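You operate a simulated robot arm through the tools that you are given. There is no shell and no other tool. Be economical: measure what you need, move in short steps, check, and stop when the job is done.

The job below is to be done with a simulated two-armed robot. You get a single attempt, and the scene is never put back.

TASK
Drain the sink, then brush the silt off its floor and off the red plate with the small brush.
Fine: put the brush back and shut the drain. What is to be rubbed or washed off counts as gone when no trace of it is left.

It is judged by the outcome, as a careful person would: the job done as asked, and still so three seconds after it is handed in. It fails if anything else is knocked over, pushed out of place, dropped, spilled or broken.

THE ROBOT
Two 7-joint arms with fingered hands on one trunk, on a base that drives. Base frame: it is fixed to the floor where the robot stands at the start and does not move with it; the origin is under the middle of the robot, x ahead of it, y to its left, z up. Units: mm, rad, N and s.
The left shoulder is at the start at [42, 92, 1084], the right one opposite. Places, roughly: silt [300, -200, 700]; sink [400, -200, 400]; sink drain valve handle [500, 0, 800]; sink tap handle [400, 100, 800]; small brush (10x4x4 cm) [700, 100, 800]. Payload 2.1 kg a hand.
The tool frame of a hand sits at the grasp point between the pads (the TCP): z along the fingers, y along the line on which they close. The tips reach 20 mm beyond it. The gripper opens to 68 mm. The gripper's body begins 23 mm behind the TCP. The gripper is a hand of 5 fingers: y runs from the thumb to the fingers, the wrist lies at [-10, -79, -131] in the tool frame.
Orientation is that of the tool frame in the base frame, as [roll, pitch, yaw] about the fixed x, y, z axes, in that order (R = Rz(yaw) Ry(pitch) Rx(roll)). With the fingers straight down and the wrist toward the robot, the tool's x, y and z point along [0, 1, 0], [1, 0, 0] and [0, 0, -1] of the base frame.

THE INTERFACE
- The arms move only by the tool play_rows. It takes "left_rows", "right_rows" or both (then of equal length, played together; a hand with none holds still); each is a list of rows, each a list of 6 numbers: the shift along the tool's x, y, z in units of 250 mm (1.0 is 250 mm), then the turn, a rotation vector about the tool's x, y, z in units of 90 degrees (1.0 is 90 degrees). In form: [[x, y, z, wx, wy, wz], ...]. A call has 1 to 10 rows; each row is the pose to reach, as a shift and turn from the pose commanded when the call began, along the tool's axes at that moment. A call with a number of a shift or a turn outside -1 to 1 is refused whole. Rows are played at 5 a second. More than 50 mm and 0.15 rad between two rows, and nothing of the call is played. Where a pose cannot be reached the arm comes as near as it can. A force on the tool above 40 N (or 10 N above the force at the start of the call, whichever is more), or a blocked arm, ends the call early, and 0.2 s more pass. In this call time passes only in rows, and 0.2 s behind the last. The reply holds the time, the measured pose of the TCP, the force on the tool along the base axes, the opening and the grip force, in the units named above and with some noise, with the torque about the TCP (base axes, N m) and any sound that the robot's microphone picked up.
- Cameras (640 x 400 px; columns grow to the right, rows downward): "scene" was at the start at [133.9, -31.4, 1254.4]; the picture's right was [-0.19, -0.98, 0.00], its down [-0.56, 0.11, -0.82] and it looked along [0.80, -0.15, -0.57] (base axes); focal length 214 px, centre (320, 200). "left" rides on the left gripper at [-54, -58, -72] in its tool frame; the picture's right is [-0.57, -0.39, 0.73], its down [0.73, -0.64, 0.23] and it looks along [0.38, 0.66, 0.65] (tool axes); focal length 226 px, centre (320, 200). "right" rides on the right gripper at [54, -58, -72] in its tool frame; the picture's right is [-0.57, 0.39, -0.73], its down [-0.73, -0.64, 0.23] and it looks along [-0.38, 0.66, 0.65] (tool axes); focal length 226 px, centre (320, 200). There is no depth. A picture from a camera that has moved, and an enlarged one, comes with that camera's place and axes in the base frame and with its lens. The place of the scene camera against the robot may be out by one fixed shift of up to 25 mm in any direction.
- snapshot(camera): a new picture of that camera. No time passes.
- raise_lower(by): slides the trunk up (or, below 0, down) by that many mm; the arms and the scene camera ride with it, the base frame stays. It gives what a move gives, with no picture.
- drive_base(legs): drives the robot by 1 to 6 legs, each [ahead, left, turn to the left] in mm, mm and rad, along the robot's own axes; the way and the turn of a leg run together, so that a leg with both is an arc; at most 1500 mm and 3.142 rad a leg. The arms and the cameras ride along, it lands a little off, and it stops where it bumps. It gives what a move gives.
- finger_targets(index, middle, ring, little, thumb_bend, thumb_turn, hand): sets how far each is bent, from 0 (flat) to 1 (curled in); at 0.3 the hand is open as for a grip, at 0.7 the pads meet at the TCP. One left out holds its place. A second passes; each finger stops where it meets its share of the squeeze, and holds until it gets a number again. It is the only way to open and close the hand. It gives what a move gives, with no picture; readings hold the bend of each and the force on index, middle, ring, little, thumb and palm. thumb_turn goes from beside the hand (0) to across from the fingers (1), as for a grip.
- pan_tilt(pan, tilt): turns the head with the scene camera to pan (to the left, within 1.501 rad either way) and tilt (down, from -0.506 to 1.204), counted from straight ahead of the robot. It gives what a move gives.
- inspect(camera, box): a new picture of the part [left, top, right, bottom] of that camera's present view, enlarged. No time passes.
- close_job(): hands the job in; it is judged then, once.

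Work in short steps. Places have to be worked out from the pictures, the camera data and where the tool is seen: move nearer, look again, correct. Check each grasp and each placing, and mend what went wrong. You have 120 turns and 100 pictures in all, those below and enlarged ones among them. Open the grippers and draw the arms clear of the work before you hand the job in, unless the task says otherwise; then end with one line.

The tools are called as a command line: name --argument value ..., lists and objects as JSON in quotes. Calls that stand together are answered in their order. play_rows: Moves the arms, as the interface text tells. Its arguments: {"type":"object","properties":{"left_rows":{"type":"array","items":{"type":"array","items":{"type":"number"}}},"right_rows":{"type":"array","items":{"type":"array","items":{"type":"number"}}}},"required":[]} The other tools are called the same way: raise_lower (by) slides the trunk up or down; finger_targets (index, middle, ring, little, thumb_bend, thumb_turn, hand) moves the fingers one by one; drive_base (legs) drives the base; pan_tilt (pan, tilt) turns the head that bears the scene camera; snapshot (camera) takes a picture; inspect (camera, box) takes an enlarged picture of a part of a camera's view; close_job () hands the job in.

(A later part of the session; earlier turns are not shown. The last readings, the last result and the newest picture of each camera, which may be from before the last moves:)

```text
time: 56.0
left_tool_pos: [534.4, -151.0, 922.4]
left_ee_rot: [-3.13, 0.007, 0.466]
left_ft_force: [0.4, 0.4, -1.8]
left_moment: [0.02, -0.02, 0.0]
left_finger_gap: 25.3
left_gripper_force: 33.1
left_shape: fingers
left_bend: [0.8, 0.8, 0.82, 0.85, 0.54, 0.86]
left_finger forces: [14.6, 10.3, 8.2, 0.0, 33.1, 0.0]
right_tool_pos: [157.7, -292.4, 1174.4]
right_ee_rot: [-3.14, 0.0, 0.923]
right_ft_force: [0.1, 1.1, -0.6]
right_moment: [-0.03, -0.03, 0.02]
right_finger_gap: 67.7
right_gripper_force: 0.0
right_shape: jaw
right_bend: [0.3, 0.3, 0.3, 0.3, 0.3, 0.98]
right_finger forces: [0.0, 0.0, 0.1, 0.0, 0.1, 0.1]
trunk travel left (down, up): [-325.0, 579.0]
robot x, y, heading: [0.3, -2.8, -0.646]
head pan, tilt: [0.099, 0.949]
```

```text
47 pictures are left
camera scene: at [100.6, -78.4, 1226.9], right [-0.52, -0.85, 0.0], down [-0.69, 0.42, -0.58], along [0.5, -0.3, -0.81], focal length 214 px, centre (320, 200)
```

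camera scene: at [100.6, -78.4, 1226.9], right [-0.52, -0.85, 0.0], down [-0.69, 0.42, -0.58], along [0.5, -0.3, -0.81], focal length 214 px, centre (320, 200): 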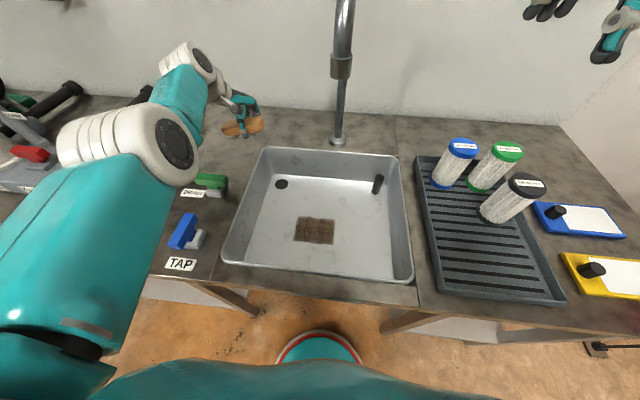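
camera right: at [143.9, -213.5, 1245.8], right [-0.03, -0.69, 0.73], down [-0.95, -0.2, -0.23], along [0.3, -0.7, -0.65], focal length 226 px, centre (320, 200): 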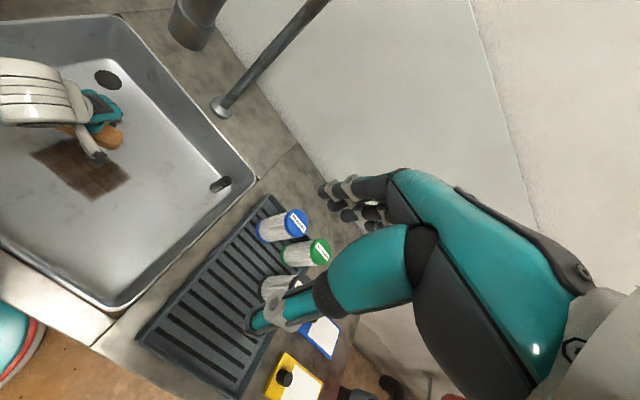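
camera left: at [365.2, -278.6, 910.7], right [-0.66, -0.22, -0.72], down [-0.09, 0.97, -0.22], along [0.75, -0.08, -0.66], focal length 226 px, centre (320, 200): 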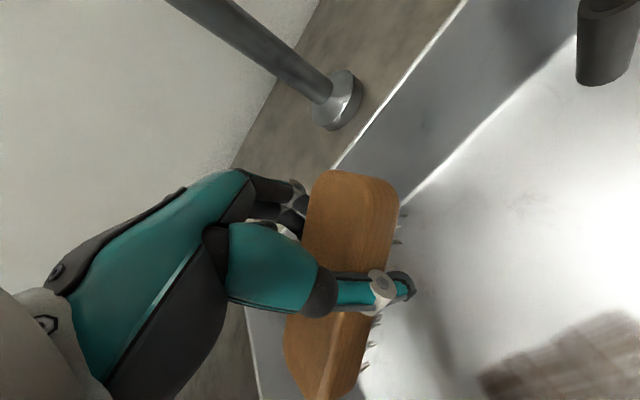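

It tracks again. I pull the hand back toward the robot and up, while undoing the yaw.

play_rows --left_rows '[[-0.04, -0.08, -0.04, 0, 0, -0.04], [-0.08, -0.16, -0.08, 0, 0, -0.08], [-0.12, -0.24, -0.12, 0, 0, -0.12], [-0.16, -0.32, -0.16, 0, 0, -0.16], [-0.2, -0.4, -0.2, 0, 0, -0.2], [-0.24, -0.48, -0.24, 0, 0, -0.24], [-0.28, -0.56, -0.28, 0, 0, -0.28], [-0.32, -0.64, -0.3, 0, 0, -0.3], [-0.35, -0.72, -0.3, 0, 0, -0.3]]'

snapshot --camera "scene"

```text
time: 58.0
left_tool_pos: [379.7, -30.0, 999.2]
left_ee_rot: [-3.126, -0.001, 0.938]
left_ft_force: [0.7, 0.9, -0.8]
left_moment: [-0.03, -0.07, -0.02]
left_finger_gap: 24.2
left_gripper_force: 32.7
left_shape: fingers
left_bend: [0.8, 0.8, 0.82, 0.85, 0.55, 0.85]
left_finger forces: [14.9, 9.7, 8.1, 0.0, 32.6, 0.0]
right_tool_pos: [156.7, -293.2, 1174.8]
right_ee_rot: [-3.14, 0.0, 0.923]
right_ft_force: [0.7, 0.0, -0.6]
right_moment: [-0.03, 0.01, -0.05]
right_finger_gap: 67.7
right_gripper_force: 0.2
right_shape: jaw
right_bend: [0.3, 0.3, 0.3, 0.3, 0.3, 0.98]
right_finger forces: [0.0, 0.0, 0.0, 0.0, 0.0, 0.0]
trunk travel left (down, up): [-325.0, 579.0]
robot x, y, heading: [-0.5, -0.2, -0.649]
head pan, tilt: [0.099, 0.949]
```

```text
46 pictures are left
camera scene: at [100.6, -78.3, 1226.9], right [-0.52, -0.85, 0.0], down [-0.69, 0.42, -0.58], along [0.5, -0.3, -0.81], focal length 214 px, centre (320, 200)
```

scene: 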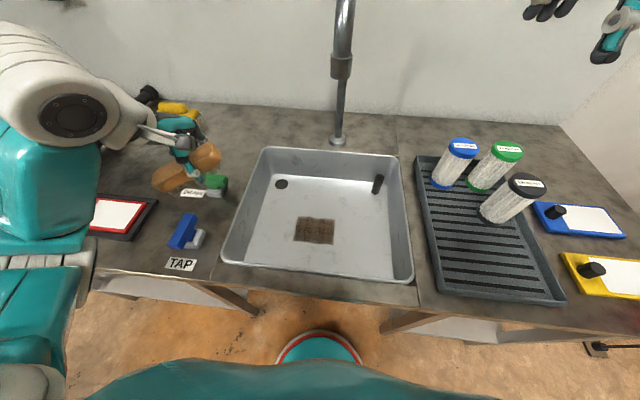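

The arm is back in its normal shape. I check how the brush sits in the hand now.

snapshot --camera "left"

inspect --camera "scene" --box '[130, 90, 250, 210]'

```text
45 pictures are left
camera left: at [301.4, -40.9, 1073.5], right [-0.66, -0.22, -0.72], down [-0.09, 0.97, -0.22], along [0.75, -0.08, -0.66], focal length 226 px, centre (320, 200)
```

left: 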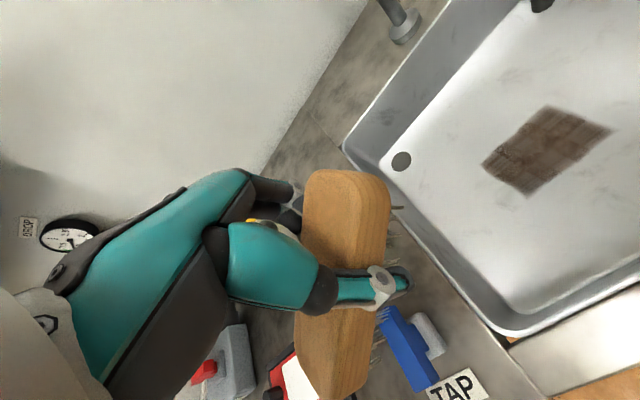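

```text
3.33 times, centred on (190, 150) of scene
camera zoom: at [100.6, -78.3, 1226.9], right [-0.52, -0.85, 0.0], down [-0.69, 0.42, -0.58], along [0.5, -0.3, -0.81], focal length 715 px, centre (753, 367)
```

zoom: 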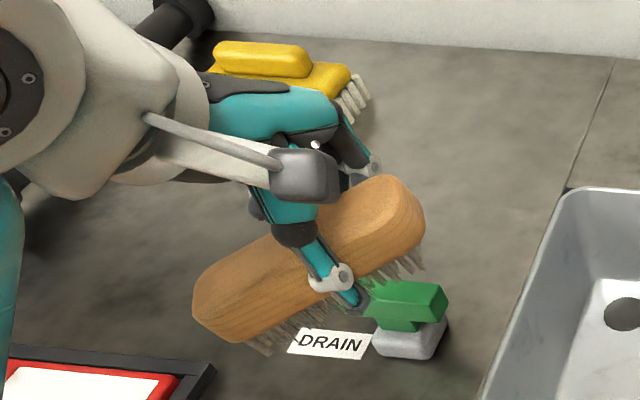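

The brush has yawed about 20° in the hand, because the little finger lost contact. I rebalance the fingers, with less index and more ring and little.

finger_targets --hand "left" --index 0.77 --middle 0.82 --ring 0.9 --little 1.0

inspect --camera "scene" --box '[130, 90, 250, 210]'

```text
time: 59.0
left_tool_pos: [378.2, -31.9, 1000.3]
left_ee_rot: [-3.127, 0.002, 0.936]
left_ft_force: [-0.1, 0.1, -0.8]
left_moment: [0.01, -0.02, 0.01]
left_finger_gap: 22.3
left_gripper_force: 29.1
left_shape: fingers
left_bend: [0.75, 0.78, 0.83, 1.0, 0.57, 0.84]
left_finger forces: [8.3, 8.6, 12.5, 0.0, 29.8, 0.0]
right_tool_pos: [157.1, -292.5, 1174.6]
right_ee_rot: [3.141, 0.002, 0.922]
right_ft_force: [-1.4, -0.1, -0.8]
right_moment: [0.0, 0.01, 0.0]
right_finger_gap: 67.7
right_gripper_force: 0.1
right_shape: jaw
right_bend: [0.3, 0.3, 0.3, 0.3, 0.3, 0.98]
right_finger forces: [0.1, 0.0, 0.0, 0.0, 0.1, 0.0]
trunk travel left (down, up): [-325.0, 579.0]
robot x, y, heading: [-1.9, -1.6, -0.651]
head pan, tilt: [0.099, 0.949]
```

```text
3.33 times, centred on (190, 150) of scene
camera zoom: at [100.6, -78.3, 1226.9], right [-0.52, -0.85, 0.0], down [-0.69, 0.42, -0.58], along [0.5, -0.3, -0.81], focal length 715 px, centre (753, 367)
```

zoom: 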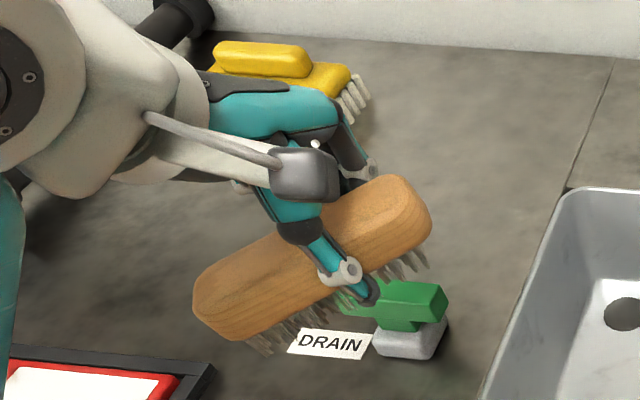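

Three fingers and the thumb now share the load evenly. I go back over the silt by the path that worked.

play_rows --left_rows '[[-0.1, 0.05, 0.06, 0, 0, 0], [-0.2, 0.1, 0.12, 0, 0, 0], [-0.3, 0.18, 0.2, 0, 0, 0], [-0.4, 0.26, 0.3, 0, 0, 0], [-0.48, 0.34, 0.4, 0, 0, 0], [-0.52, 0.39, 0.5, 0, 0, 0], [-0.52, 0.39, 0.6, 0, 0, 0], [-0.52, 0.39, 0.7, 0, 0, 0], [-0.52, 0.39, 0.8, 0, 0, 0], [-0.52, 0.39, 0.9, 0, 0, 0]]'

snapshot --camera "scene"

snapshot --camera "left"

```text
time: 61.2
left_tool_pos: [378.4, -191.6, 771.4]
left_ee_rot: [-3.126, -0.002, 0.937]
left_ft_force: [-0.1, -0.5, 0.5]
left_moment: [-0.03, 0.0, 0.02]
left_finger_gap: 20.2
left_gripper_force: 21.6
left_shape: fingers
left_bend: [0.74, 0.78, 0.88, 1.0, 0.6, 0.87]
left_finger forces: [9.3, 12.6, 0.1, 0.0, 21.7, 0.0]
right_tool_pos: [156.5, -292.5, 1174.1]
right_ee_rot: [-3.139, 0.0, 0.922]
right_ft_force: [0.4, 0.3, 0.8]
right_moment: [-0.02, 0.0, 0.01]
right_finger_gap: 67.7
right_gripper_force: 0.2
right_shape: jaw
right_bend: [0.3, 0.3, 0.3, 0.3, 0.3, 0.98]
right_finger forces: [0.1, 0.1, 0.0, 0.0, 0.0, 0.1]
trunk travel left (down, up): [-325.0, 579.0]
robot x, y, heading: [-3.4, 1.2, -0.65]
head pan, tilt: [0.099, 0.949]
```

```text
42 pictures are left
camera scene: at [100.6, -78.4, 1226.9], right [-0.52, -0.85, 0.0], down [-0.69, 0.42, -0.58], along [0.5, -0.3, -0.81], focal length 214 px, centre (320, 200)
```

scene: 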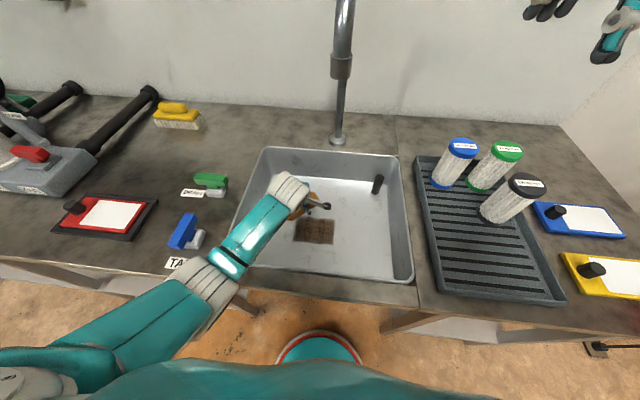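

```text
41 pictures are left
camera left: at [301.8, -201.7, 845.5], right [-0.66, -0.22, -0.72], down [-0.09, 0.97, -0.22], along [0.75, -0.08, -0.66], focal length 226 px, centre (320, 200)
```

left: 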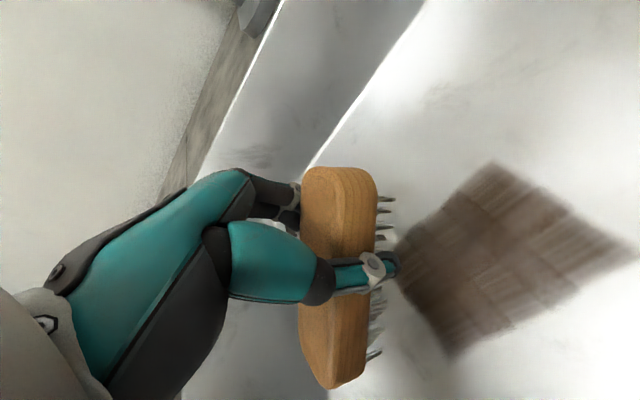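

The brush keeps yawing and only two fingers still hold it. I set it down on the sink floor right here and take a fresh, centred grip.

play_rows --left_rows '[[0, 0, 0.06, 0, 0, 0], [0, 0, 0.12, 0, 0, 0], [0, 0, 0.16, 0, 0, 0]]'

play_rows --left_rows '[[0, 0, 0.01, 0, 0, 0], [0, 0, 0.02, 0, 0, 0]]'

```text
time: 62.0
left_tool_pos: [377.0, -191.1, 732.6]
left_ee_rot: [-3.127, 0.0, 0.939]
left_ft_force: [0.4, 0.7, -0.5]
left_moment: [-0.02, 0.0, -0.02]
left_finger_gap: 19.9
left_gripper_force: 21.2
left_shape: fingers
left_bend: [0.74, 0.78, 0.88, 1.0, 0.6, 0.87]
left_finger forces: [9.0, 12.5, 0.1, 0.0, 21.5, 0.0]
right_tool_pos: [155.5, -293.0, 1174.3]
right_ee_rot: [-3.139, 0.0, 0.923]
right_ft_force: [0.2, 0.1, -0.5]
right_moment: [0.03, 0.03, 0.01]
right_finger_gap: 67.8
right_gripper_force: 0.0
right_shape: jaw
right_bend: [0.3, 0.3, 0.3, 0.3, 0.3, 0.98]
right_finger forces: [0.0, 0.0, 0.1, 0.0, 0.0, 0.0]
trunk travel left (down, up): [-325.0, 579.0]
robot x, y, heading: [0.0, -3.7, -0.653]
head pan, tilt: [0.099, 0.949]
```

```text
time: 62.6
left_tool_pos: [378.3, -191.2, 728.1]
left_ee_rot: [-3.126, 0.0, 0.937]
left_ft_force: [-1.0, 0.4, -0.8]
left_moment: [0.01, 0.03, -0.01]
left_finger_gap: 20.1
left_gripper_force: 21.8
left_shape: fingers
left_bend: [0.74, 0.78, 0.88, 1.0, 0.6, 0.87]
left_finger forces: [9.1, 12.7, 0.0, 0.1, 21.4, 0.1]
right_tool_pos: [157.0, -292.6, 1174.9]
right_ee_rot: [-3.14, 0.0, 0.922]
right_ft_force: [0.6, -0.6, 0.6]
right_moment: [0.02, 0.01, 0.01]
right_finger_gap: 67.8
right_gripper_force: 0.0
right_shape: jaw
right_bend: [0.3, 0.3, 0.3, 0.3, 0.3, 0.98]
right_finger forces: [0.0, 0.0, 0.0, 0.0, 0.1, 0.0]
trunk travel left (down, up): [-325.0, 579.0]
robot x, y, heading: [0.1, -5.4, -0.649]
head pan, tilt: [0.099, 0.949]
```

No contact yet, so I keep going down in small steps.

play_rows --left_rows '[[0, 0, 0.012, 0, 0, 0], [0, 0, 0.024, 0, 0, 0]]'

play_rows --left_rows '[[0, 0, 0.01, 0, 0, 0], [0, 0, 0.02, 0, 0, 0]]'

play_rows --left_rows '[[0, 0, 0.008, 0, 0, 0], [0, 0, 0.016, 0, 0, 0]]'

```text
time: 63.2
left_tool_pos: [377.7, -191.3, 721.4]
left_ee_rot: [-3.127, -0.002, 0.936]
left_ft_force: [-0.2, 0.5, 0.4]
left_moment: [-0.01, -0.01, 0.01]
left_finger_gap: 19.9
left_gripper_force: 21.2
left_shape: fingers
left_bend: [0.74, 0.78, 0.88, 1.0, 0.6, 0.87]
left_finger forces: [8.9, 12.7, 0.0, 0.0, 21.4, 0.0]
right_tool_pos: [157.1, -293.4, 1174.1]
right_ee_rot: [-3.139, -0.001, 0.922]
right_ft_force: [-0.7, 0.4, 0.1]
right_moment: [-0.02, 0.03, -0.01]
right_finger_gap: 67.5
right_gripper_force: 0.0
right_shape: jaw
right_bend: [0.3, 0.3, 0.3, 0.3, 0.3, 0.98]
right_finger forces: [0.0, 0.0, 0.1, 0.1, 0.0, 0.0]
trunk travel left (down, up): [-325.0, 579.0]
robot x, y, heading: [-2.4, -1.2, -0.65]
head pan, tilt: [0.099, 0.949]
```

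```text
time: 63.8
left_tool_pos: [377.1, -191.8, 717.0]
left_ee_rot: [-3.125, 0.001, 0.936]
left_ft_force: [-0.2, -0.3, -0.2]
left_moment: [-0.02, -0.05, -0.02]
left_finger_gap: 19.8
left_gripper_force: 21.2
left_shape: fingers
left_bend: [0.74, 0.78, 0.88, 1.0, 0.6, 0.87]
left_finger forces: [9.0, 12.7, 0.1, 0.0, 21.3, 0.0]
right_tool_pos: [156.8, -292.2, 1174.8]
right_ee_rot: [-3.14, 0.002, 0.922]
right_ft_force: [-0.6, 0.4, 0.1]
right_moment: [0.01, 0.02, 0.01]
right_finger_gap: 67.6
right_gripper_force: 0.1
right_shape: jaw
right_bend: [0.3, 0.3, 0.3, 0.3, 0.3, 0.98]
right_finger forces: [0.1, 0.0, 0.1, 0.0, 0.0, 0.0]
trunk travel left (down, up): [-325.0, 579.0]
robot x, y, heading: [-1.0, 1.1, -0.646]
head pan, tilt: [0.099, 0.949]
```

```text
time: 64.4
left_tool_pos: [379.1, -189.9, 712.1]
left_ee_rot: [-3.125, -0.002, 0.937]
left_ft_force: [0.5, 1.1, -1.0]
left_moment: [-0.03, -0.01, 0.0]
left_finger_gap: 19.9
left_gripper_force: 21.4
left_shape: fingers
left_bend: [0.74, 0.78, 0.88, 1.0, 0.6, 0.87]
left_finger forces: [8.9, 12.7, 0.0, 0.1, 21.2, 0.0]
right_tool_pos: [156.5, -291.5, 1173.6]
right_ee_rot: [-3.14, 0.001, 0.923]
right_ft_force: [0.1, -0.4, 0.2]
right_moment: [-0.02, 0.01, 0.01]
right_finger_gap: 67.9
right_gripper_force: 0.1
right_shape: jaw
right_bend: [0.3, 0.3, 0.3, 0.3, 0.3, 0.98]
right_finger forces: [0.0, 0.0, 0.0, 0.0, 0.0, 0.0]
trunk travel left (down, up): [-325.0, 579.0]
robot x, y, heading: [2.0, -0.3, -0.654]
head pan, tilt: [0.099, 0.949]
```

The floor is lower than I estimated. I check the picture and the forearm's clearance before going on.

inspect --camera "scene" --box '[150, 130, 400, 330]'

snapshot --camera "left"

```text
2.00 times, centred on (275, 230) of scene
camera zoom: at [100.6, -78.4, 1226.9], right [-0.52, -0.85, 0.0], down [-0.69, 0.42, -0.58], along [0.5, -0.3, -0.81], focal length 429 px, centre (410, 140)
```

zoom: 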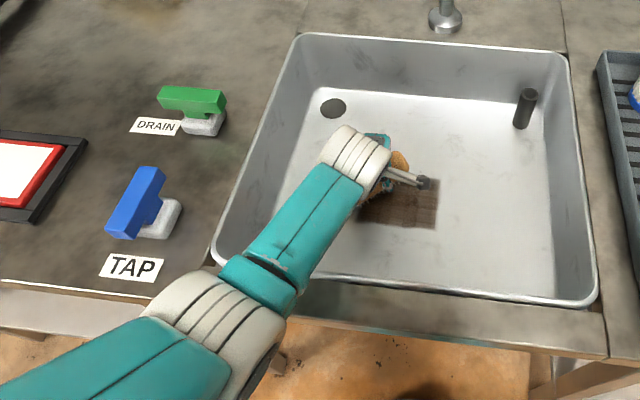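

```text
39 pictures are left
camera left: at [300.5, -201.0, 786.4], right [-0.66, -0.22, -0.72], down [-0.09, 0.97, -0.22], along [0.75, -0.08, -0.66], focal length 226 px, centre (320, 200)
```

left: 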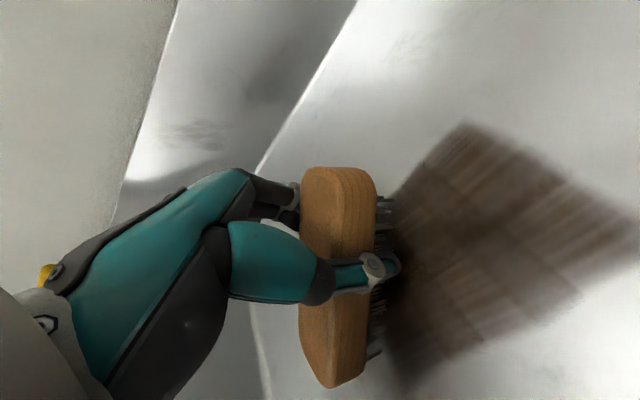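

It is near the floor now. I keep on in small steps.

play_rows --left_rows '[[0, 0, 0.01, 0, 0, 0], [0, 0, 0.02, 0, 0, 0]]'

play_rows --left_rows '[[0, 0, 0.01, 0, 0, 0], [0, 0, 0.018, 0, 0, 0]]'

play_rows --left_rows '[[0, 0, 0.008, 0, 0, 0], [0, 0, 0.016, 0, 0, 0]]'

```text
time: 65.0
left_tool_pos: [377.3, -190.4, 708.1]
left_ee_rot: [-3.127, -0.001, 0.937]
left_ft_force: [-0.1, 1.3, -1.2]
left_moment: [-0.02, -0.02, -0.01]
left_finger_gap: 19.7
left_gripper_force: 21.3
left_shape: fingers
left_bend: [0.74, 0.78, 0.88, 1.0, 0.6, 0.87]
left_finger forces: [8.9, 12.6, 0.0, 0.0, 21.4, 0.0]
right_tool_pos: [157.5, -292.8, 1174.0]
right_ee_rot: [-3.141, 0.0, 0.921]
right_ft_force: [0.0, 0.4, 0.4]
right_moment: [-0.01, -0.01, 0.04]
right_finger_gap: 67.7
right_gripper_force: 0.2
right_shape: jaw
right_bend: [0.3, 0.3, 0.3, 0.3, 0.3, 0.98]
right_finger forces: [0.0, 0.0, 0.0, 0.1, 0.1, 0.1]
trunk travel left (down, up): [-325.0, 579.0]
robot x, y, heading: [-0.7, -4.9, -0.653]
head pan, tilt: [0.099, 0.949]
```

```text
time: 65.6
left_tool_pos: [377.8, -191.6, 703.5]
left_ee_rot: [-3.129, -0.002, 0.94]
left_ft_force: [-0.1, -0.5, 2.3]
left_moment: [0.04, 0.01, 0.02]
left_finger_gap: 19.8
left_gripper_force: 22.2
left_shape: fingers
left_bend: [0.74, 0.78, 0.88, 1.0, 0.6, 0.87]
left_finger forces: [9.7, 12.7, 0.6, 0.0, 22.5, 0.0]
right_tool_pos: [157.1, -292.7, 1174.2]
right_ee_rot: [-3.14, 0.001, 0.921]
right_ft_force: [-0.6, -0.2, -0.2]
right_moment: [-0.01, -0.03, -0.02]
right_finger_gap: 67.7
right_gripper_force: 0.0
right_shape: jaw
right_bend: [0.3, 0.3, 0.3, 0.3, 0.3, 0.98]
right_finger forces: [0.0, 0.0, 0.0, 0.0, 0.0, 0.0]
trunk travel left (down, up): [-325.0, 579.0]
robot x, y, heading: [-0.6, 0.1, -0.652]
head pan, tilt: [0.099, 0.949]
```

```text
time: 66.2
left_tool_pos: [378.0, -191.8, 700.8]
left_ee_rot: [-3.128, 0.0, 0.938]
left_ft_force: [-0.5, -2.1, 3.1]
left_moment: [0.15, -0.04, 0.04]
left_finger_gap: 20.2
left_gripper_force: 25.8
left_shape: fingers
left_bend: [0.74, 0.78, 0.89, 1.0, 0.6, 0.87]
left_finger forces: [10.5, 12.5, 4.5, 0.1, 23.6, 0.1]
right_tool_pos: [156.7, -293.2, 1174.6]
right_ee_rot: [-3.141, -0.001, 0.922]
right_ft_force: [0.4, -0.3, 0.7]
right_moment: [0.03, -0.03, -0.02]
right_finger_gap: 67.5
right_gripper_force: 0.1
right_shape: jaw
right_bend: [0.3, 0.3, 0.3, 0.3, 0.3, 0.98]
right_finger forces: [0.0, 0.1, 0.0, 0.0, 0.0, 0.0]
trunk travel left (down, up): [-325.0, 579.0]
robot x, y, heading: [-3.0, -4.9, -0.654]
head pan, tilt: [0.099, 0.949]
```

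The bristles touch at TCP z about 702, so the floor is near 669. I release the brush, rise a little and look.

finger_targets --hand "left" --index 0.3 --middle 0.3 --ring 0.3 --little 0.3 --thumb_bend 0.3 --thumb_turn 1.0

play_rows --left_rows '[[0, 0, -0.1, 0, 0, 0], [0, 0, -0.2, 0, 0, 0], [0, 0, -0.3, 0, 0, 0]]'

snapshot --camera "left"

inspect --camera "scene" --box '[220, 130, 400, 290]'

inspect --camera "right" --box '[0, 0, 260, 200]'

```text
time: 67.2
left_tool_pos: [377.2, -190.7, 699.3]
left_ee_rot: [-3.126, -0.001, 0.936]
left_ft_force: [-0.4, 0.1, -0.5]
left_moment: [0.02, 0.05, -0.04]
left_finger_gap: 62.2
left_gripper_force: 0.1
left_shape: fingers
left_bend: [0.3, 0.3, 0.3, 0.3, 0.3, 0.98]
left_finger forces: [0.0, 0.0, 0.0, 0.1, 0.1, 0.0]
right_tool_pos: [155.9, -292.7, 1173.4]
right_ee_rot: [-3.139, -0.001, 0.921]
right_ft_force: [0.3, 0.1, 0.7]
right_moment: [0.01, 0.0, 0.01]
right_finger_gap: 67.7
right_gripper_force: 0.1
right_shape: jaw
right_bend: [0.3, 0.3, 0.3, 0.3, 0.3, 0.98]
right_finger forces: [0.0, 0.0, 0.1, 0.1, 0.0, 0.0]
trunk travel left (down, up): [-325.0, 579.0]
robot x, y, heading: [-0.3, 1.5, -0.651]
head pan, tilt: [0.099, 0.949]
```

```text
time: 68.0
left_tool_pos: [378.5, -191.4, 775.3]
left_ee_rot: [-3.127, -0.001, 0.94]
left_ft_force: [-0.3, 0.3, -0.5]
left_moment: [0.01, 0.0, 0.0]
left_finger_gap: 62.2
left_gripper_force: 0.1
left_shape: fingers
left_bend: [0.3, 0.3, 0.3, 0.3, 0.3, 0.98]
left_finger forces: [0.0, 0.0, 0.0, 0.0, 0.1, 0.0]
right_tool_pos: [156.8, -292.4, 1174.3]
right_ee_rot: [-3.141, 0.001, 0.921]
right_ft_force: [-0.5, -0.4, 0.1]
right_moment: [-0.01, 0.02, -0.01]
right_finger_gap: 67.7
right_gripper_force: 0.1
right_shape: jaw
right_bend: [0.3, 0.3, 0.3, 0.3, 0.3, 0.98]
right_finger forces: [0.0, 0.0, 0.0, 0.0, 0.0, 0.0]
trunk travel left (down, up): [-325.0, 579.0]
robot x, y, heading: [-1.1, -3.0, -0.647]
head pan, tilt: [0.099, 0.949]
```

```text
38 pictures are left
camera left: at [301.7, -201.1, 848.2], right [-0.66, -0.22, -0.72], down [-0.09, 0.97, -0.22], along [0.75, -0.08, -0.66], focal length 226 px, centre (320, 200)
```

left: 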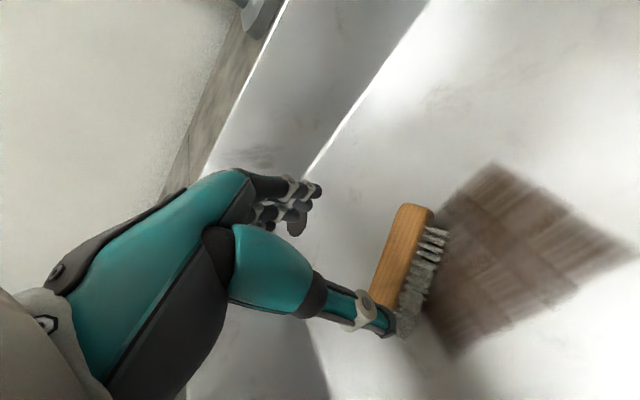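

```text
2.50 times, centred on (310, 210) of scene
camera zoom: at [100.5, -78.4, 1226.9], right [-0.52, -0.85, 0.0], down [-0.69, 0.42, -0.58], along [0.5, -0.3, -0.81], focal length 536 px, centre (345, 175)
```

zoom: 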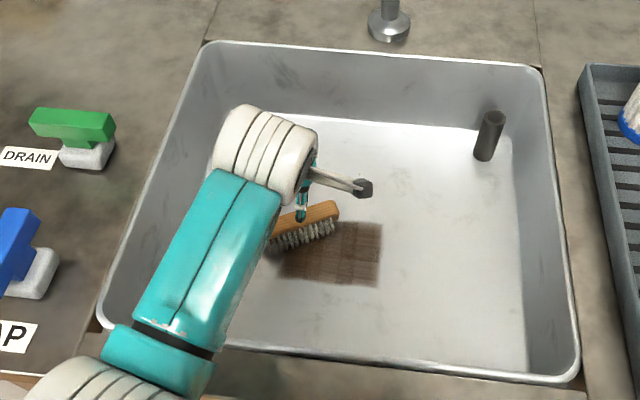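

```text
2.00 times, centred on (130, 100) of right
camera zoom: at [143.8, -213.5, 1245.8], right [-0.03, -0.69, 0.73], down [-0.95, -0.2, -0.23], along [0.3, -0.7, -0.65], focal length 452 px, centre (700, 400)
```

zoom: 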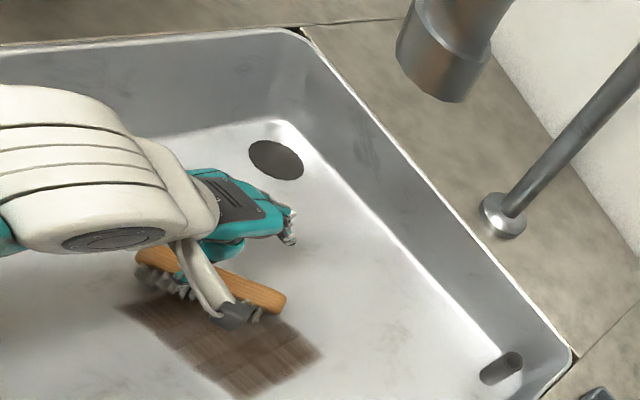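

The brush had rolled in the hand and tipped onto its side, bristles toward the robot. I lift the hand aside to see exactly how it lies.

play_rows --left_rows '[[0, -0.05, -0.15, 0, 0, 0], [0.05, -0.1, -0.3, 0, 0, 0], [0.15, -0.15, -0.42, 0, 0, 0], [0.3, -0.2, -0.5, 0, 0, 0], [0.45, -0.25, -0.55, 0, 0, 0]]'

inspect --camera "left" --box '[340, 0, 640, 240]'

inspect --camera "scene" --box '[250, 150, 370, 260]'

```text
time: 69.2
left_tool_pos: [396.5, -66.4, 913.5]
left_ee_rot: [-3.128, -0.002, 0.936]
left_ft_force: [-1.4, 0.2, 0.6]
left_moment: [-0.02, 0.0, -0.04]
left_finger_gap: 62.2
left_gripper_force: 0.0
left_shape: fingers
left_bend: [0.3, 0.3, 0.3, 0.3, 0.3, 0.98]
left_finger forces: [0.0, 0.1, 0.1, 0.1, 0.0, 0.0]
right_tool_pos: [156.4, -293.1, 1173.6]
right_ee_rot: [-3.139, 0.0, 0.923]
right_ft_force: [0.5, -0.6, 0.6]
right_moment: [0.03, 0.02, 0.01]
right_finger_gap: 67.8
right_gripper_force: 0.0
right_shape: jaw
right_bend: [0.3, 0.3, 0.3, 0.3, 0.3, 0.98]
right_finger forces: [0.1, 0.1, 0.0, 0.0, 0.0, 0.0]
trunk travel left (down, up): [-325.0, 579.0]
robot x, y, heading: [-2.2, -2.0, -0.649]
head pan, tilt: [0.099, 0.949]
```

```text
1.67 times, centred on (490, 120) of left
camera zoom: at [319.4, -75.1, 987.5], right [-0.65, -0.22, -0.72], down [-0.08, 0.97, -0.22], along [0.75, -0.08, -0.66], focal length 377 px, centre (37, 333)
```

zoom: 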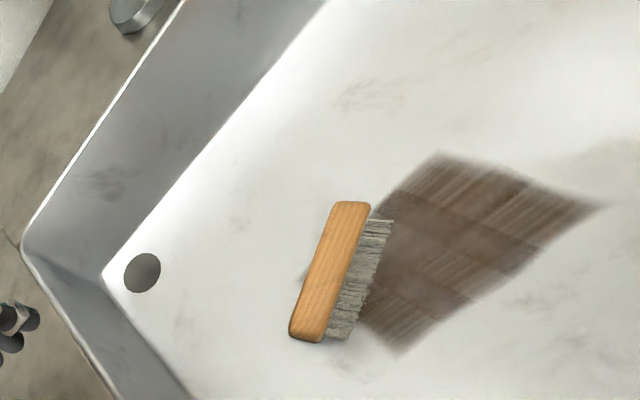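

```text
3.64 times, centred on (310, 205) of scene
camera zoom: at [100.6, -78.4, 1226.9], right [-0.52, -0.85, 0.0], down [-0.69, 0.42, -0.58], along [0.5, -0.3, -0.81], focal length 780 px, centre (356, 182)
```

zoom: 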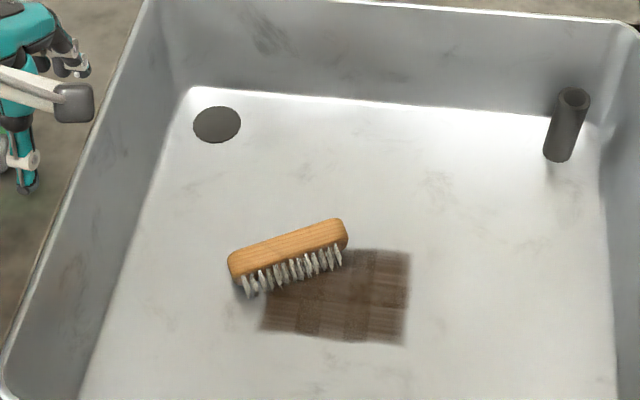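

The brush lies on its side with its centre near (371,-172), its axis yawed about 0.5 rad, wood on the far side. To right it, I tilt the hand so that the thumb meets the bristle tips low and the fingers meet the wood high. First I hover over it in that attitude.

play_rows --left_rows '[[-0.07, 0.024, 0.08, -0.037, 0.006, -0.033], [-0.14, 0.048, 0.16, -0.073, 0.011, -0.065], [-0.21, 0.072, 0.24, -0.11, 0.017, -0.098], [-0.28, 0.096, 0.32, -0.147, 0.023, -0.13], [-0.35, 0.12, 0.4, -0.183, 0.028, -0.163], [-0.414, 0.143, 0.49, -0.22, 0.034, -0.195]]'

snapshot --camera "left"

```text
time: 70.6
left_tool_pos: [369.6, -159.8, 786.3]
left_ee_rot: [2.794, -0.042, 1.249]
left_ft_force: [-0.1, 0.2, 0.3]
left_moment: [0.0, -0.01, -0.01]
left_finger_gap: 62.2
left_gripper_force: 0.1
left_shape: fingers
left_bend: [0.3, 0.3, 0.3, 0.3, 0.3, 0.98]
left_finger forces: [0.0, 0.0, 0.0, 0.0, 0.1, 0.0]
right_tool_pos: [156.7, -293.3, 1173.4]
right_ee_rot: [-3.141, -0.001, 0.921]
right_ft_force: [-0.3, -0.4, -0.3]
right_moment: [-0.01, 0.0, 0.01]
right_finger_gap: 67.9
right_gripper_force: 0.1
right_shape: jaw
right_bend: [0.3, 0.3, 0.3, 0.3, 0.3, 0.98]
right_finger forces: [0.1, 0.0, 0.0, 0.1, 0.1, 0.1]
trunk travel left (down, up): [-325.0, 579.0]
robot x, y, heading: [1.2, -3.9, -0.647]
head pan, tilt: [0.099, 0.949]
```

```text
33 pictures are left
camera left: at [278.1, -187.8, 832.8], right [-0.28, -0.47, -0.84], down [-0.26, 0.88, -0.4], along [0.92, 0.11, -0.37], focal length 226 px, centre (320, 200)
```

left: 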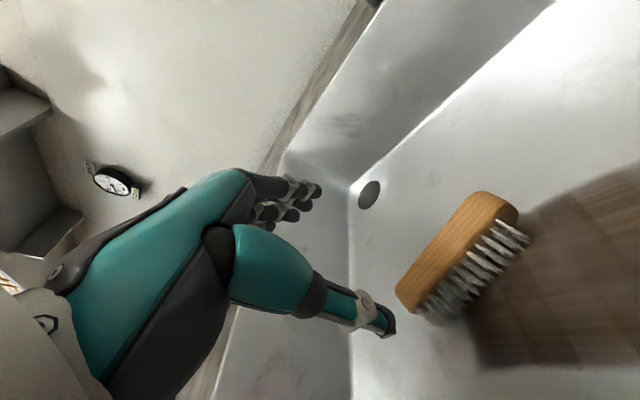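

The attitude is right. I lower the hand straight around the brush, keeping the thumb just off the floor.

play_rows --left_rows '[[-0.035, -0.03, 0.06, 0, 0, 0], [-0.07, -0.06, 0.13, 0, 0, 0], [-0.07, -0.09, 0.21, 0, 0, 0], [-0.07, -0.127, 0.294, 0, 0, 0]]'

snapshot --camera "left"

inspect --camera "right" --box '[0, 40, 160, 160]'

```text
time: 71.8
left_tool_pos: [383.3, -149.3, 718.9]
left_ee_rot: [2.726, -0.096, 1.265]
left_ft_force: [-0.4, -0.9, -0.1]
left_moment: [-0.01, -0.01, 0.02]
left_finger_gap: 62.4
left_gripper_force: 0.0
left_shape: fingers
left_bend: [0.3, 0.3, 0.3, 0.3, 0.3, 0.98]
left_finger forces: [0.0, 0.0, 0.0, 0.0, 0.1, 0.1]
right_tool_pos: [150.3, -289.5, 1176.4]
right_ee_rot: [3.136, -0.003, 0.923]
right_ft_force: [-0.5, 0.4, 0.6]
right_moment: [-0.03, 0.0, 0.0]
right_finger_gap: 67.8
right_gripper_force: 0.0
right_shape: jaw
right_bend: [0.3, 0.3, 0.3, 0.3, 0.3, 0.98]
right_finger forces: [0.0, 0.0, 0.0, 0.0, 0.1, 0.0]
trunk travel left (down, up): [-325.0, 579.0]
robot x, y, heading: [1.4, -4.8, -0.652]
head pan, tilt: [0.099, 0.949]
stopped in row 4 (left hand): the arm was blocked; the commanded pose is now the measured one
```

```text
32 pictures are left
camera left: at [288.4, -181.0, 756.7], right [-0.2, -0.44, -0.87], down [-0.24, 0.89, -0.4], along [0.95, 0.13, -0.29], focal length 226 px, centre (320, 200)
```

left: 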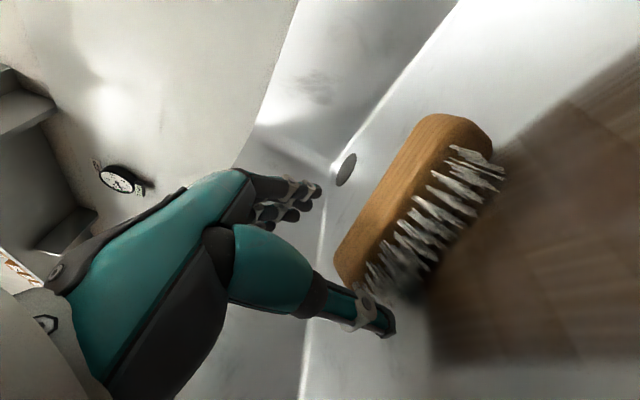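

```text
3.33 times, centred on (80, 100) of right
camera zoom: at [136.5, -211.3, 1247.9], right [-0.04, -0.68, 0.73], down [-0.95, -0.2, -0.23], along [0.3, -0.7, -0.64], focal length 754 px, centre (1120, 533)
```

zoom: 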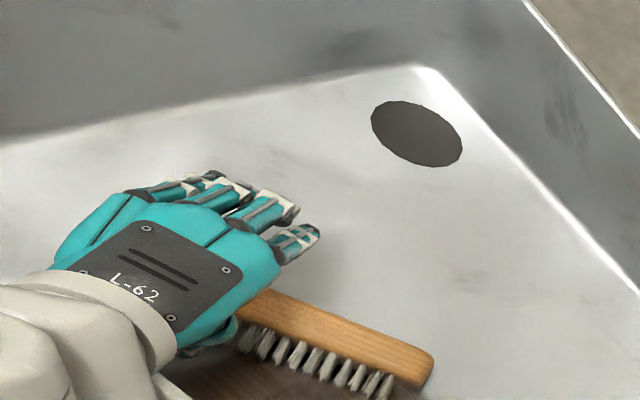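

The forearm touched the rim and the arm was blocked, so I lift off at once. In this low attitude the forearm is too shallow.

play_rows --left_rows '[[0, 0.05, -0.1, 0, 0, 0], [0, 0.1, -0.2, 0, 0, 0], [0, 0.15, -0.32, 0, 0, 0], [0.02, 0.15, -0.44, 0, 0, 0]]'

snapshot --camera "scene"

```text
time: 72.8
left_tool_pos: [410.5, -119.8, 819.7]
left_ee_rot: [2.678, -0.25, 1.291]
left_ft_force: [-0.6, 0.7, -0.5]
left_moment: [-0.02, -0.01, 0.01]
left_finger_gap: 62.6
left_gripper_force: 0.1
left_shape: fingers
left_bend: [0.3, 0.3, 0.3, 0.3, 0.3, 0.98]
left_finger forces: [0.0, 0.1, 0.0, 0.0, 0.0, 0.0]
right_tool_pos: [156.2, -293.2, 1174.2]
right_ee_rot: [-3.14, -0.001, 0.924]
right_ft_force: [0.4, 0.3, -0.1]
right_moment: [-0.03, 0.0, -0.03]
right_finger_gap: 67.6
right_gripper_force: 0.0
right_shape: jaw
right_bend: [0.3, 0.3, 0.3, 0.3, 0.3, 0.98]
right_finger forces: [0.0, 0.0, 0.1, 0.0, 0.0, 0.1]
trunk travel left (down, up): [-325.0, 579.0]
robot x, y, heading: [1.9, 0.7, -0.647]
head pan, tilt: [0.099, 0.949]
stopped in row 4 (left hand): the arm was blocked; the commanded pose is now the measured one
```

```text
30 pictures are left
camera scene: at [100.7, -78.6, 1226.8], right [-0.52, -0.85, 0.0], down [-0.69, 0.42, -0.58], along [0.5, -0.3, -0.81], focal length 214 px, centre (320, 200)
```

scene: 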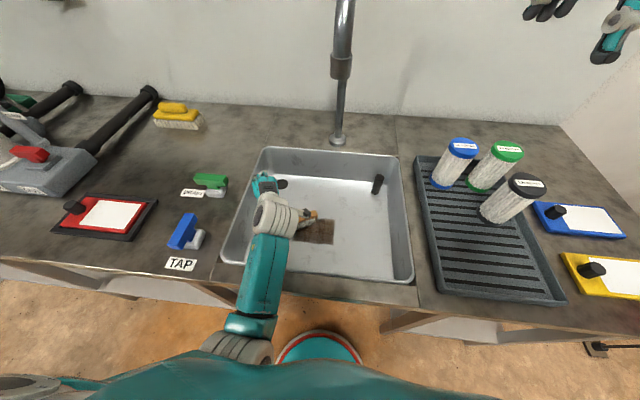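

The elbow is tucked low between bench and body, but the forearm passes above the bench edge. I raise the trunk to lift everything off.

raise_lower --by 60

play_rows --left_rows '[[0, 0.05, -0.06, 0.03, 0, 0.03], [0, 0.1, -0.12, 0.06, 0.02, 0.06], [0, 0.15, -0.18, 0.1, 0.04, 0.1], [0, 0.2, -0.24, 0.14, 0.06, 0.14]]'

snapshot --camera "scene"

```text
time: 73.8
left_tool_pos: [433.8, -82.3, 881.1]
left_ee_rot: [2.63, -0.397, 1.314]
left_ft_force: [-0.5, 0.4, -0.6]
left_moment: [-0.01, 0.03, -0.01]
left_finger_gap: 62.4
left_gripper_force: 0.2
left_shape: fingers
left_bend: [0.3, 0.3, 0.3, 0.3, 0.3, 0.98]
left_finger forces: [0.0, 0.0, 0.0, 0.0, 0.0, 0.0]
right_tool_pos: [157.1, -292.4, 1236.2]
right_ee_rot: [3.141, -0.001, 0.92]
right_ft_force: [0.3, 0.2, -0.4]
right_moment: [0.0, 0.01, 0.01]
right_finger_gap: 67.7
right_gripper_force: 0.0
right_shape: jaw
right_bend: [0.3, 0.3, 0.3, 0.3, 0.3, 0.98]
right_finger forces: [0.0, 0.1, 0.0, 0.1, 0.0, 0.1]
trunk travel left (down, up): [-386.0, 517.0]
robot x, y, heading: [0.4, -2.0, -0.647]
head pan, tilt: [0.099, 0.949]
stopped: the arm was blocked; the commanded pose is now the measured one
```

```text
time: 74.8
left_tool_pos: [440.2, -115.3, 953.5]
left_ee_rot: [2.946, -0.559, 1.117]
left_ft_force: [-1.2, -0.1, 0.4]
left_moment: [-0.02, -0.01, 0.01]
left_finger_gap: 62.3
left_gripper_force: 0.0
left_shape: fingers
left_bend: [0.3, 0.3, 0.3, 0.3, 0.3, 0.98]
left_finger forces: [0.0, 0.0, 0.0, 0.0, 0.0, 0.1]
right_tool_pos: [155.3, -290.8, 1235.1]
right_ee_rot: [3.141, 0.0, 0.922]
right_ft_force: [0.6, 0.5, 0.1]
right_moment: [-0.03, -0.02, 0.03]
right_finger_gap: 67.7
right_gripper_force: 0.0
right_shape: jaw
right_bend: [0.3, 0.3, 0.3, 0.3, 0.3, 0.98]
right_finger forces: [0.0, 0.0, 0.0, 0.0, 0.1, 0.0]
trunk travel left (down, up): [-386.0, 517.0]
robot x, y, heading: [-1.0, 1.4, -0.65]
head pan, tilt: [0.099, 0.949]
```

```text
29 pictures are left
camera scene: at [94.2, -73.5, 1288.5], right [-0.52, -0.85, 0.0], down [-0.69, 0.42, -0.58], along [0.5, -0.3, -0.81], focal length 214 px, centre (320, 200)
```

scene: 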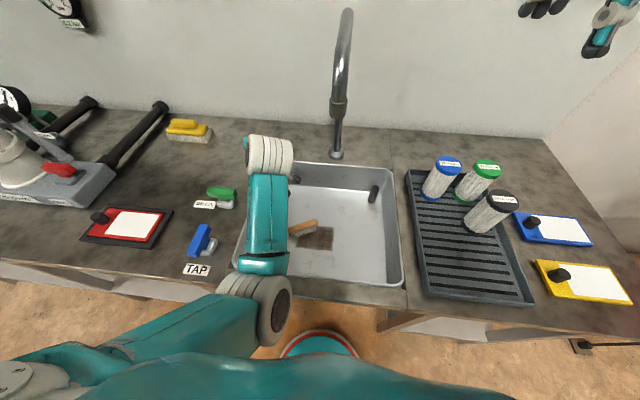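

The elbow had come round in front of the robot's own body. I bring the hand back to the neutral upright pose at left front.

play_rows --left_rows '[[0.06, -0.05, -0.042, 0.015, -0.06, 0.013], [0.12, -0.11, -0.084, 0.03, -0.12, 0.025], [0.18, -0.16, -0.126, 0.045, -0.18, 0.038], [0.24, -0.22, -0.168, 0.06, -0.243, 0.05], [0.3, -0.27, -0.21, 0.075, -0.304, 0.063], [0.352, -0.323, -0.252, 0.089, -0.364, 0.076]]'

raise_lower --by -61

snapshot --camera "scene"

```text
time: 76.2
left_tool_pos: [407.7, -22.8, 1025.8]
left_ee_rot: [3.137, -0.001, 0.938]
left_ft_force: [-0.8, -0.2, 0.1]
left_moment: [0.0, 0.01, -0.02]
left_finger_gap: 62.5
left_gripper_force: 0.0
left_shape: fingers
left_bend: [0.3, 0.3, 0.3, 0.3, 0.3, 0.98]
left_finger forces: [0.0, 0.0, 0.1, 0.1, 0.0, 0.1]
left hand out of reach, approached as far as the arm can: row 6
right_tool_pos: [157.2, -292.9, 1235.5]
right_ee_rot: [3.141, 0.0, 0.922]
right_ft_force: [-0.3, 0.0, -0.1]
right_moment: [0.01, -0.04, 0.01]
right_finger_gap: 67.7
right_gripper_force: 0.1
right_shape: jaw
right_bend: [0.3, 0.3, 0.3, 0.3, 0.3, 0.98]
right_finger forces: [0.1, 0.0, 0.0, 0.0, 0.0, 0.0]
trunk travel left (down, up): [-386.0, 517.0]
robot x, y, heading: [0.6, -1.3, -0.651]
head pan, tilt: [0.099, 0.949]
```

```text
time: 77.2
left_tool_pos: [410.3, -24.1, 958.1]
left_ee_rot: [-3.127, -0.002, 0.94]
left_ft_force: [0.2, -1.1, -0.5]
left_moment: [-0.02, -0.06, -0.03]
left_finger_gap: 62.2
left_gripper_force: 0.0
left_shape: fingers
left_bend: [0.3, 0.3, 0.3, 0.3, 0.3, 0.98]
left_finger forces: [0.0, 0.1, 0.0, 0.1, 0.0, 0.1]
right_tool_pos: [156.1, -291.7, 1174.8]
right_ee_rot: [-3.141, 0.001, 0.924]
right_ft_force: [0.4, 0.2, 0.6]
right_moment: [-0.03, -0.02, 0.03]
right_finger_gap: 67.5
right_gripper_force: 0.1
right_shape: jaw
right_bend: [0.3, 0.3, 0.3, 0.3, 0.3, 0.98]
right_finger forces: [0.0, 0.1, 0.0, 0.0, 0.1, 0.0]
trunk travel left (down, up): [-325.0, 578.0]
robot x, y, heading: [0.3, -3.3, -0.651]
head pan, tilt: [0.099, 0.949]
```

```text
28 pictures are left
camera scene: at [100.6, -78.4, 1227.1], right [-0.52, -0.85, 0.0], down [-0.69, 0.42, -0.58], along [0.5, -0.3, -0.81], focal length 214 px, centre (320, 200)
```

scene: 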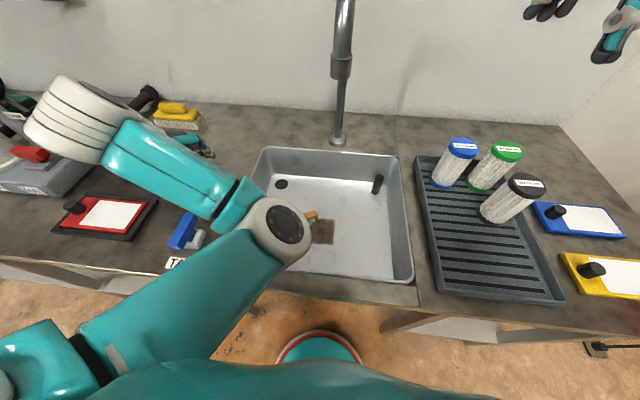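

The brush's lie suits the right hand better, as the wrist comes naturally from the right. First I unwind the left arm by raising its hand toward the starting pose.

play_rows --left_rows '[[-0.03, -0.02, -0.1, 0, 0, 0], [-0.06, -0.04, -0.2, 0, 0, 0], [-0.1, -0.06, -0.3, 0, 0, 0], [-0.13, -0.08, -0.4, 0, 0, 0], [-0.16, -0.1, -0.5, 0, 0, 0], [-0.2, -0.12, -0.6, 0, 0, 0], [-0.24, -0.13, -0.7, 0, 0, 0], [-0.28, -0.15, -0.8, 0, 0, 0], [-0.316, -0.164, -0.93, 0, 0, 0]]'

snapshot --camera "scene"

```text
time: 79.2
left_tool_pos: [400.5, -48.8, 1219.0]
left_ee_rot: [-3.127, -0.002, 0.939]
left_ft_force: [0.3, -0.4, -0.2]
left_moment: [-0.01, -0.01, 0.01]
left_finger_gap: 62.6
left_gripper_force: 0.1
left_shape: fingers
left_bend: [0.3, 0.3, 0.3, 0.3, 0.3, 0.98]
left_finger forces: [0.0, 0.0, 0.1, 0.0, 0.0, 0.1]
left hand out of reach, approached as far as the arm can: row 1, 2, 3, 4, 5, 6, 7, 8, 9
right_tool_pos: [156.4, -292.8, 1174.8]
right_ee_rot: [3.141, 0.0, 0.923]
right_ft_force: [0.4, 0.2, 0.0]
right_moment: [0.0, 0.02, -0.01]
right_finger_gap: 67.6
right_gripper_force: 0.1
right_shape: jaw
right_bend: [0.3, 0.3, 0.3, 0.3, 0.3, 0.98]
right_finger forces: [0.1, 0.0, 0.0, 0.1, 0.0, 0.0]
trunk travel left (down, up): [-325.0, 578.0]
robot x, y, heading: [-2.8, -3.0, -0.651]
head pan, tilt: [0.099, 0.949]
```

```text
27 pictures are left
camera scene: at [100.7, -78.5, 1227.1], right [-0.52, -0.85, 0.0], down [-0.69, 0.42, -0.58], along [0.5, -0.3, -0.81], focal length 214 px, centre (320, 200)
```

scene: 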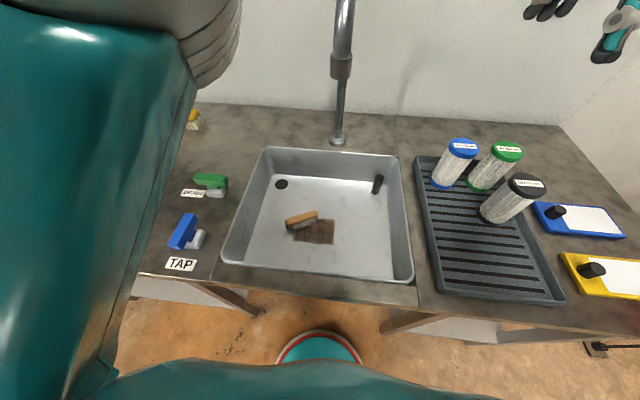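

The left arm is clear of the sink now. I shift the base left 150 mm so that the right arm can work over the sink.

drive_base --legs '[[0, 150, 0]]'

play_rows --right_rows '[[0.02, 0.0, 0.15, 0, 0, -0.03], [0.06, 0.0, 0.3, 0, 0, -0.06], [0.1, 0.02, 0.45, 0, 0, -0.09], [0.15, 0.06, 0.6, 0, 0, -0.12], [0.2, 0.12, 0.75, 0, 0, -0.15], [0.25, 0.2, 0.88, 0, 0, -0.18], [0.3, 0.28, 1.0, 0, 0, -0.2]]'

snapshot --camera "right"

snapshot --camera "scene"

```text
time: 80.6
left_tool_pos: [490.9, 70.3, 1219.0]
left_ee_rot: [-3.126, -0.004, 0.941]
left_ft_force: [-0.3, 0.2, 0.0]
left_moment: [0.0, -0.04, 0.01]
left_finger_gap: 62.7
left_gripper_force: 0.1
left_shape: fingers
left_bend: [0.3, 0.3, 0.3, 0.3, 0.3, 0.98]
left_finger forces: [0.0, 0.0, 0.1, 0.1, 0.0, 0.1]
right_tool_pos: [247.7, -172.4, 1174.3]
right_ee_rot: [-3.141, 0.002, 0.923]
right_ft_force: [-0.8, 0.1, 0.2]
right_moment: [0.02, -0.03, 0.01]
right_finger_gap: 67.9
right_gripper_force: 0.1
right_shape: jaw
right_bend: [0.3, 0.3, 0.3, 0.3, 0.3, 0.98]
right_finger forces: [0.1, 0.1, 0.0, 0.0, 0.0, 0.0]
trunk travel left (down, up): [-325.0, 578.0]
robot x, y, heading: [87.9, 116.8, -0.649]
head pan, tilt: [0.099, 0.949]
```

```text
time: 82.2
left_tool_pos: [491.7, 71.3, 1218.4]
left_ee_rot: [-3.126, -0.002, 0.939]
left_ft_force: [-0.4, 0.7, 0.5]
left_moment: [-0.04, -0.01, 0.0]
left_finger_gap: 62.4
left_gripper_force: 0.0
left_shape: fingers
left_bend: [0.3, 0.3, 0.3, 0.3, 0.3, 0.98]
left_finger forces: [0.0, 0.0, 0.1, 0.1, 0.1, 0.1]
right_tool_pos: [349.7, -155.3, 924.3]
right_ee_rot: [3.141, 0.0, 1.241]
right_ft_force: [-0.2, 0.0, -0.1]
right_moment: [-0.02, 0.0, -0.03]
right_finger_gap: 67.9
right_gripper_force: 0.1
right_shape: jaw
right_bend: [0.3, 0.3, 0.3, 0.3, 0.3, 0.98]
right_finger forces: [0.0, 0.0, 0.0, 0.0, 0.0, 0.0]
trunk travel left (down, up): [-325.0, 578.0]
robot x, y, heading: [86.7, 116.7, -0.648]
head pan, tilt: [0.099, 0.949]
```

```text
26 pictures are left
camera right: at [312.3, -84.0, 996.2], right [0.18, -0.66, 0.73], down [-0.84, -0.48, -0.23], along [0.5, -0.57, -0.65], focal length 226 px, centre (320, 200)
```

right: 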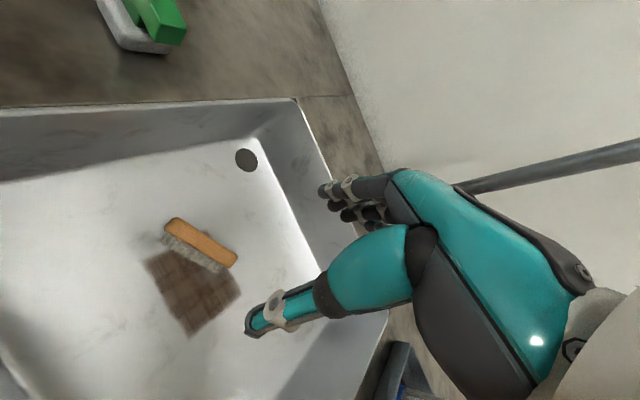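

```text
25 pictures are left
camera scene: at [191.4, 41.1, 1227.1], right [-0.52, -0.85, 0.0], down [-0.69, 0.42, -0.58], along [0.5, -0.3, -0.81], focal length 214 px, centre (320, 200)
```

scene: 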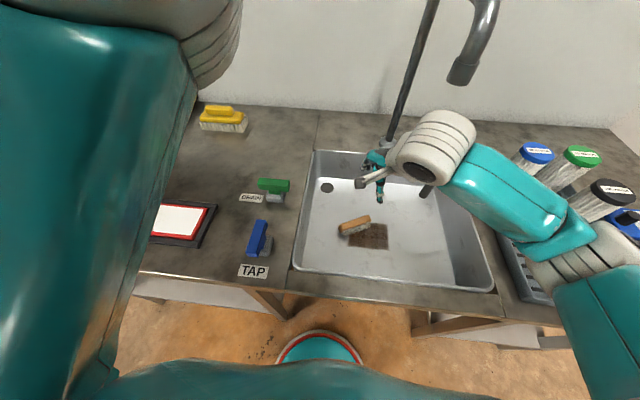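

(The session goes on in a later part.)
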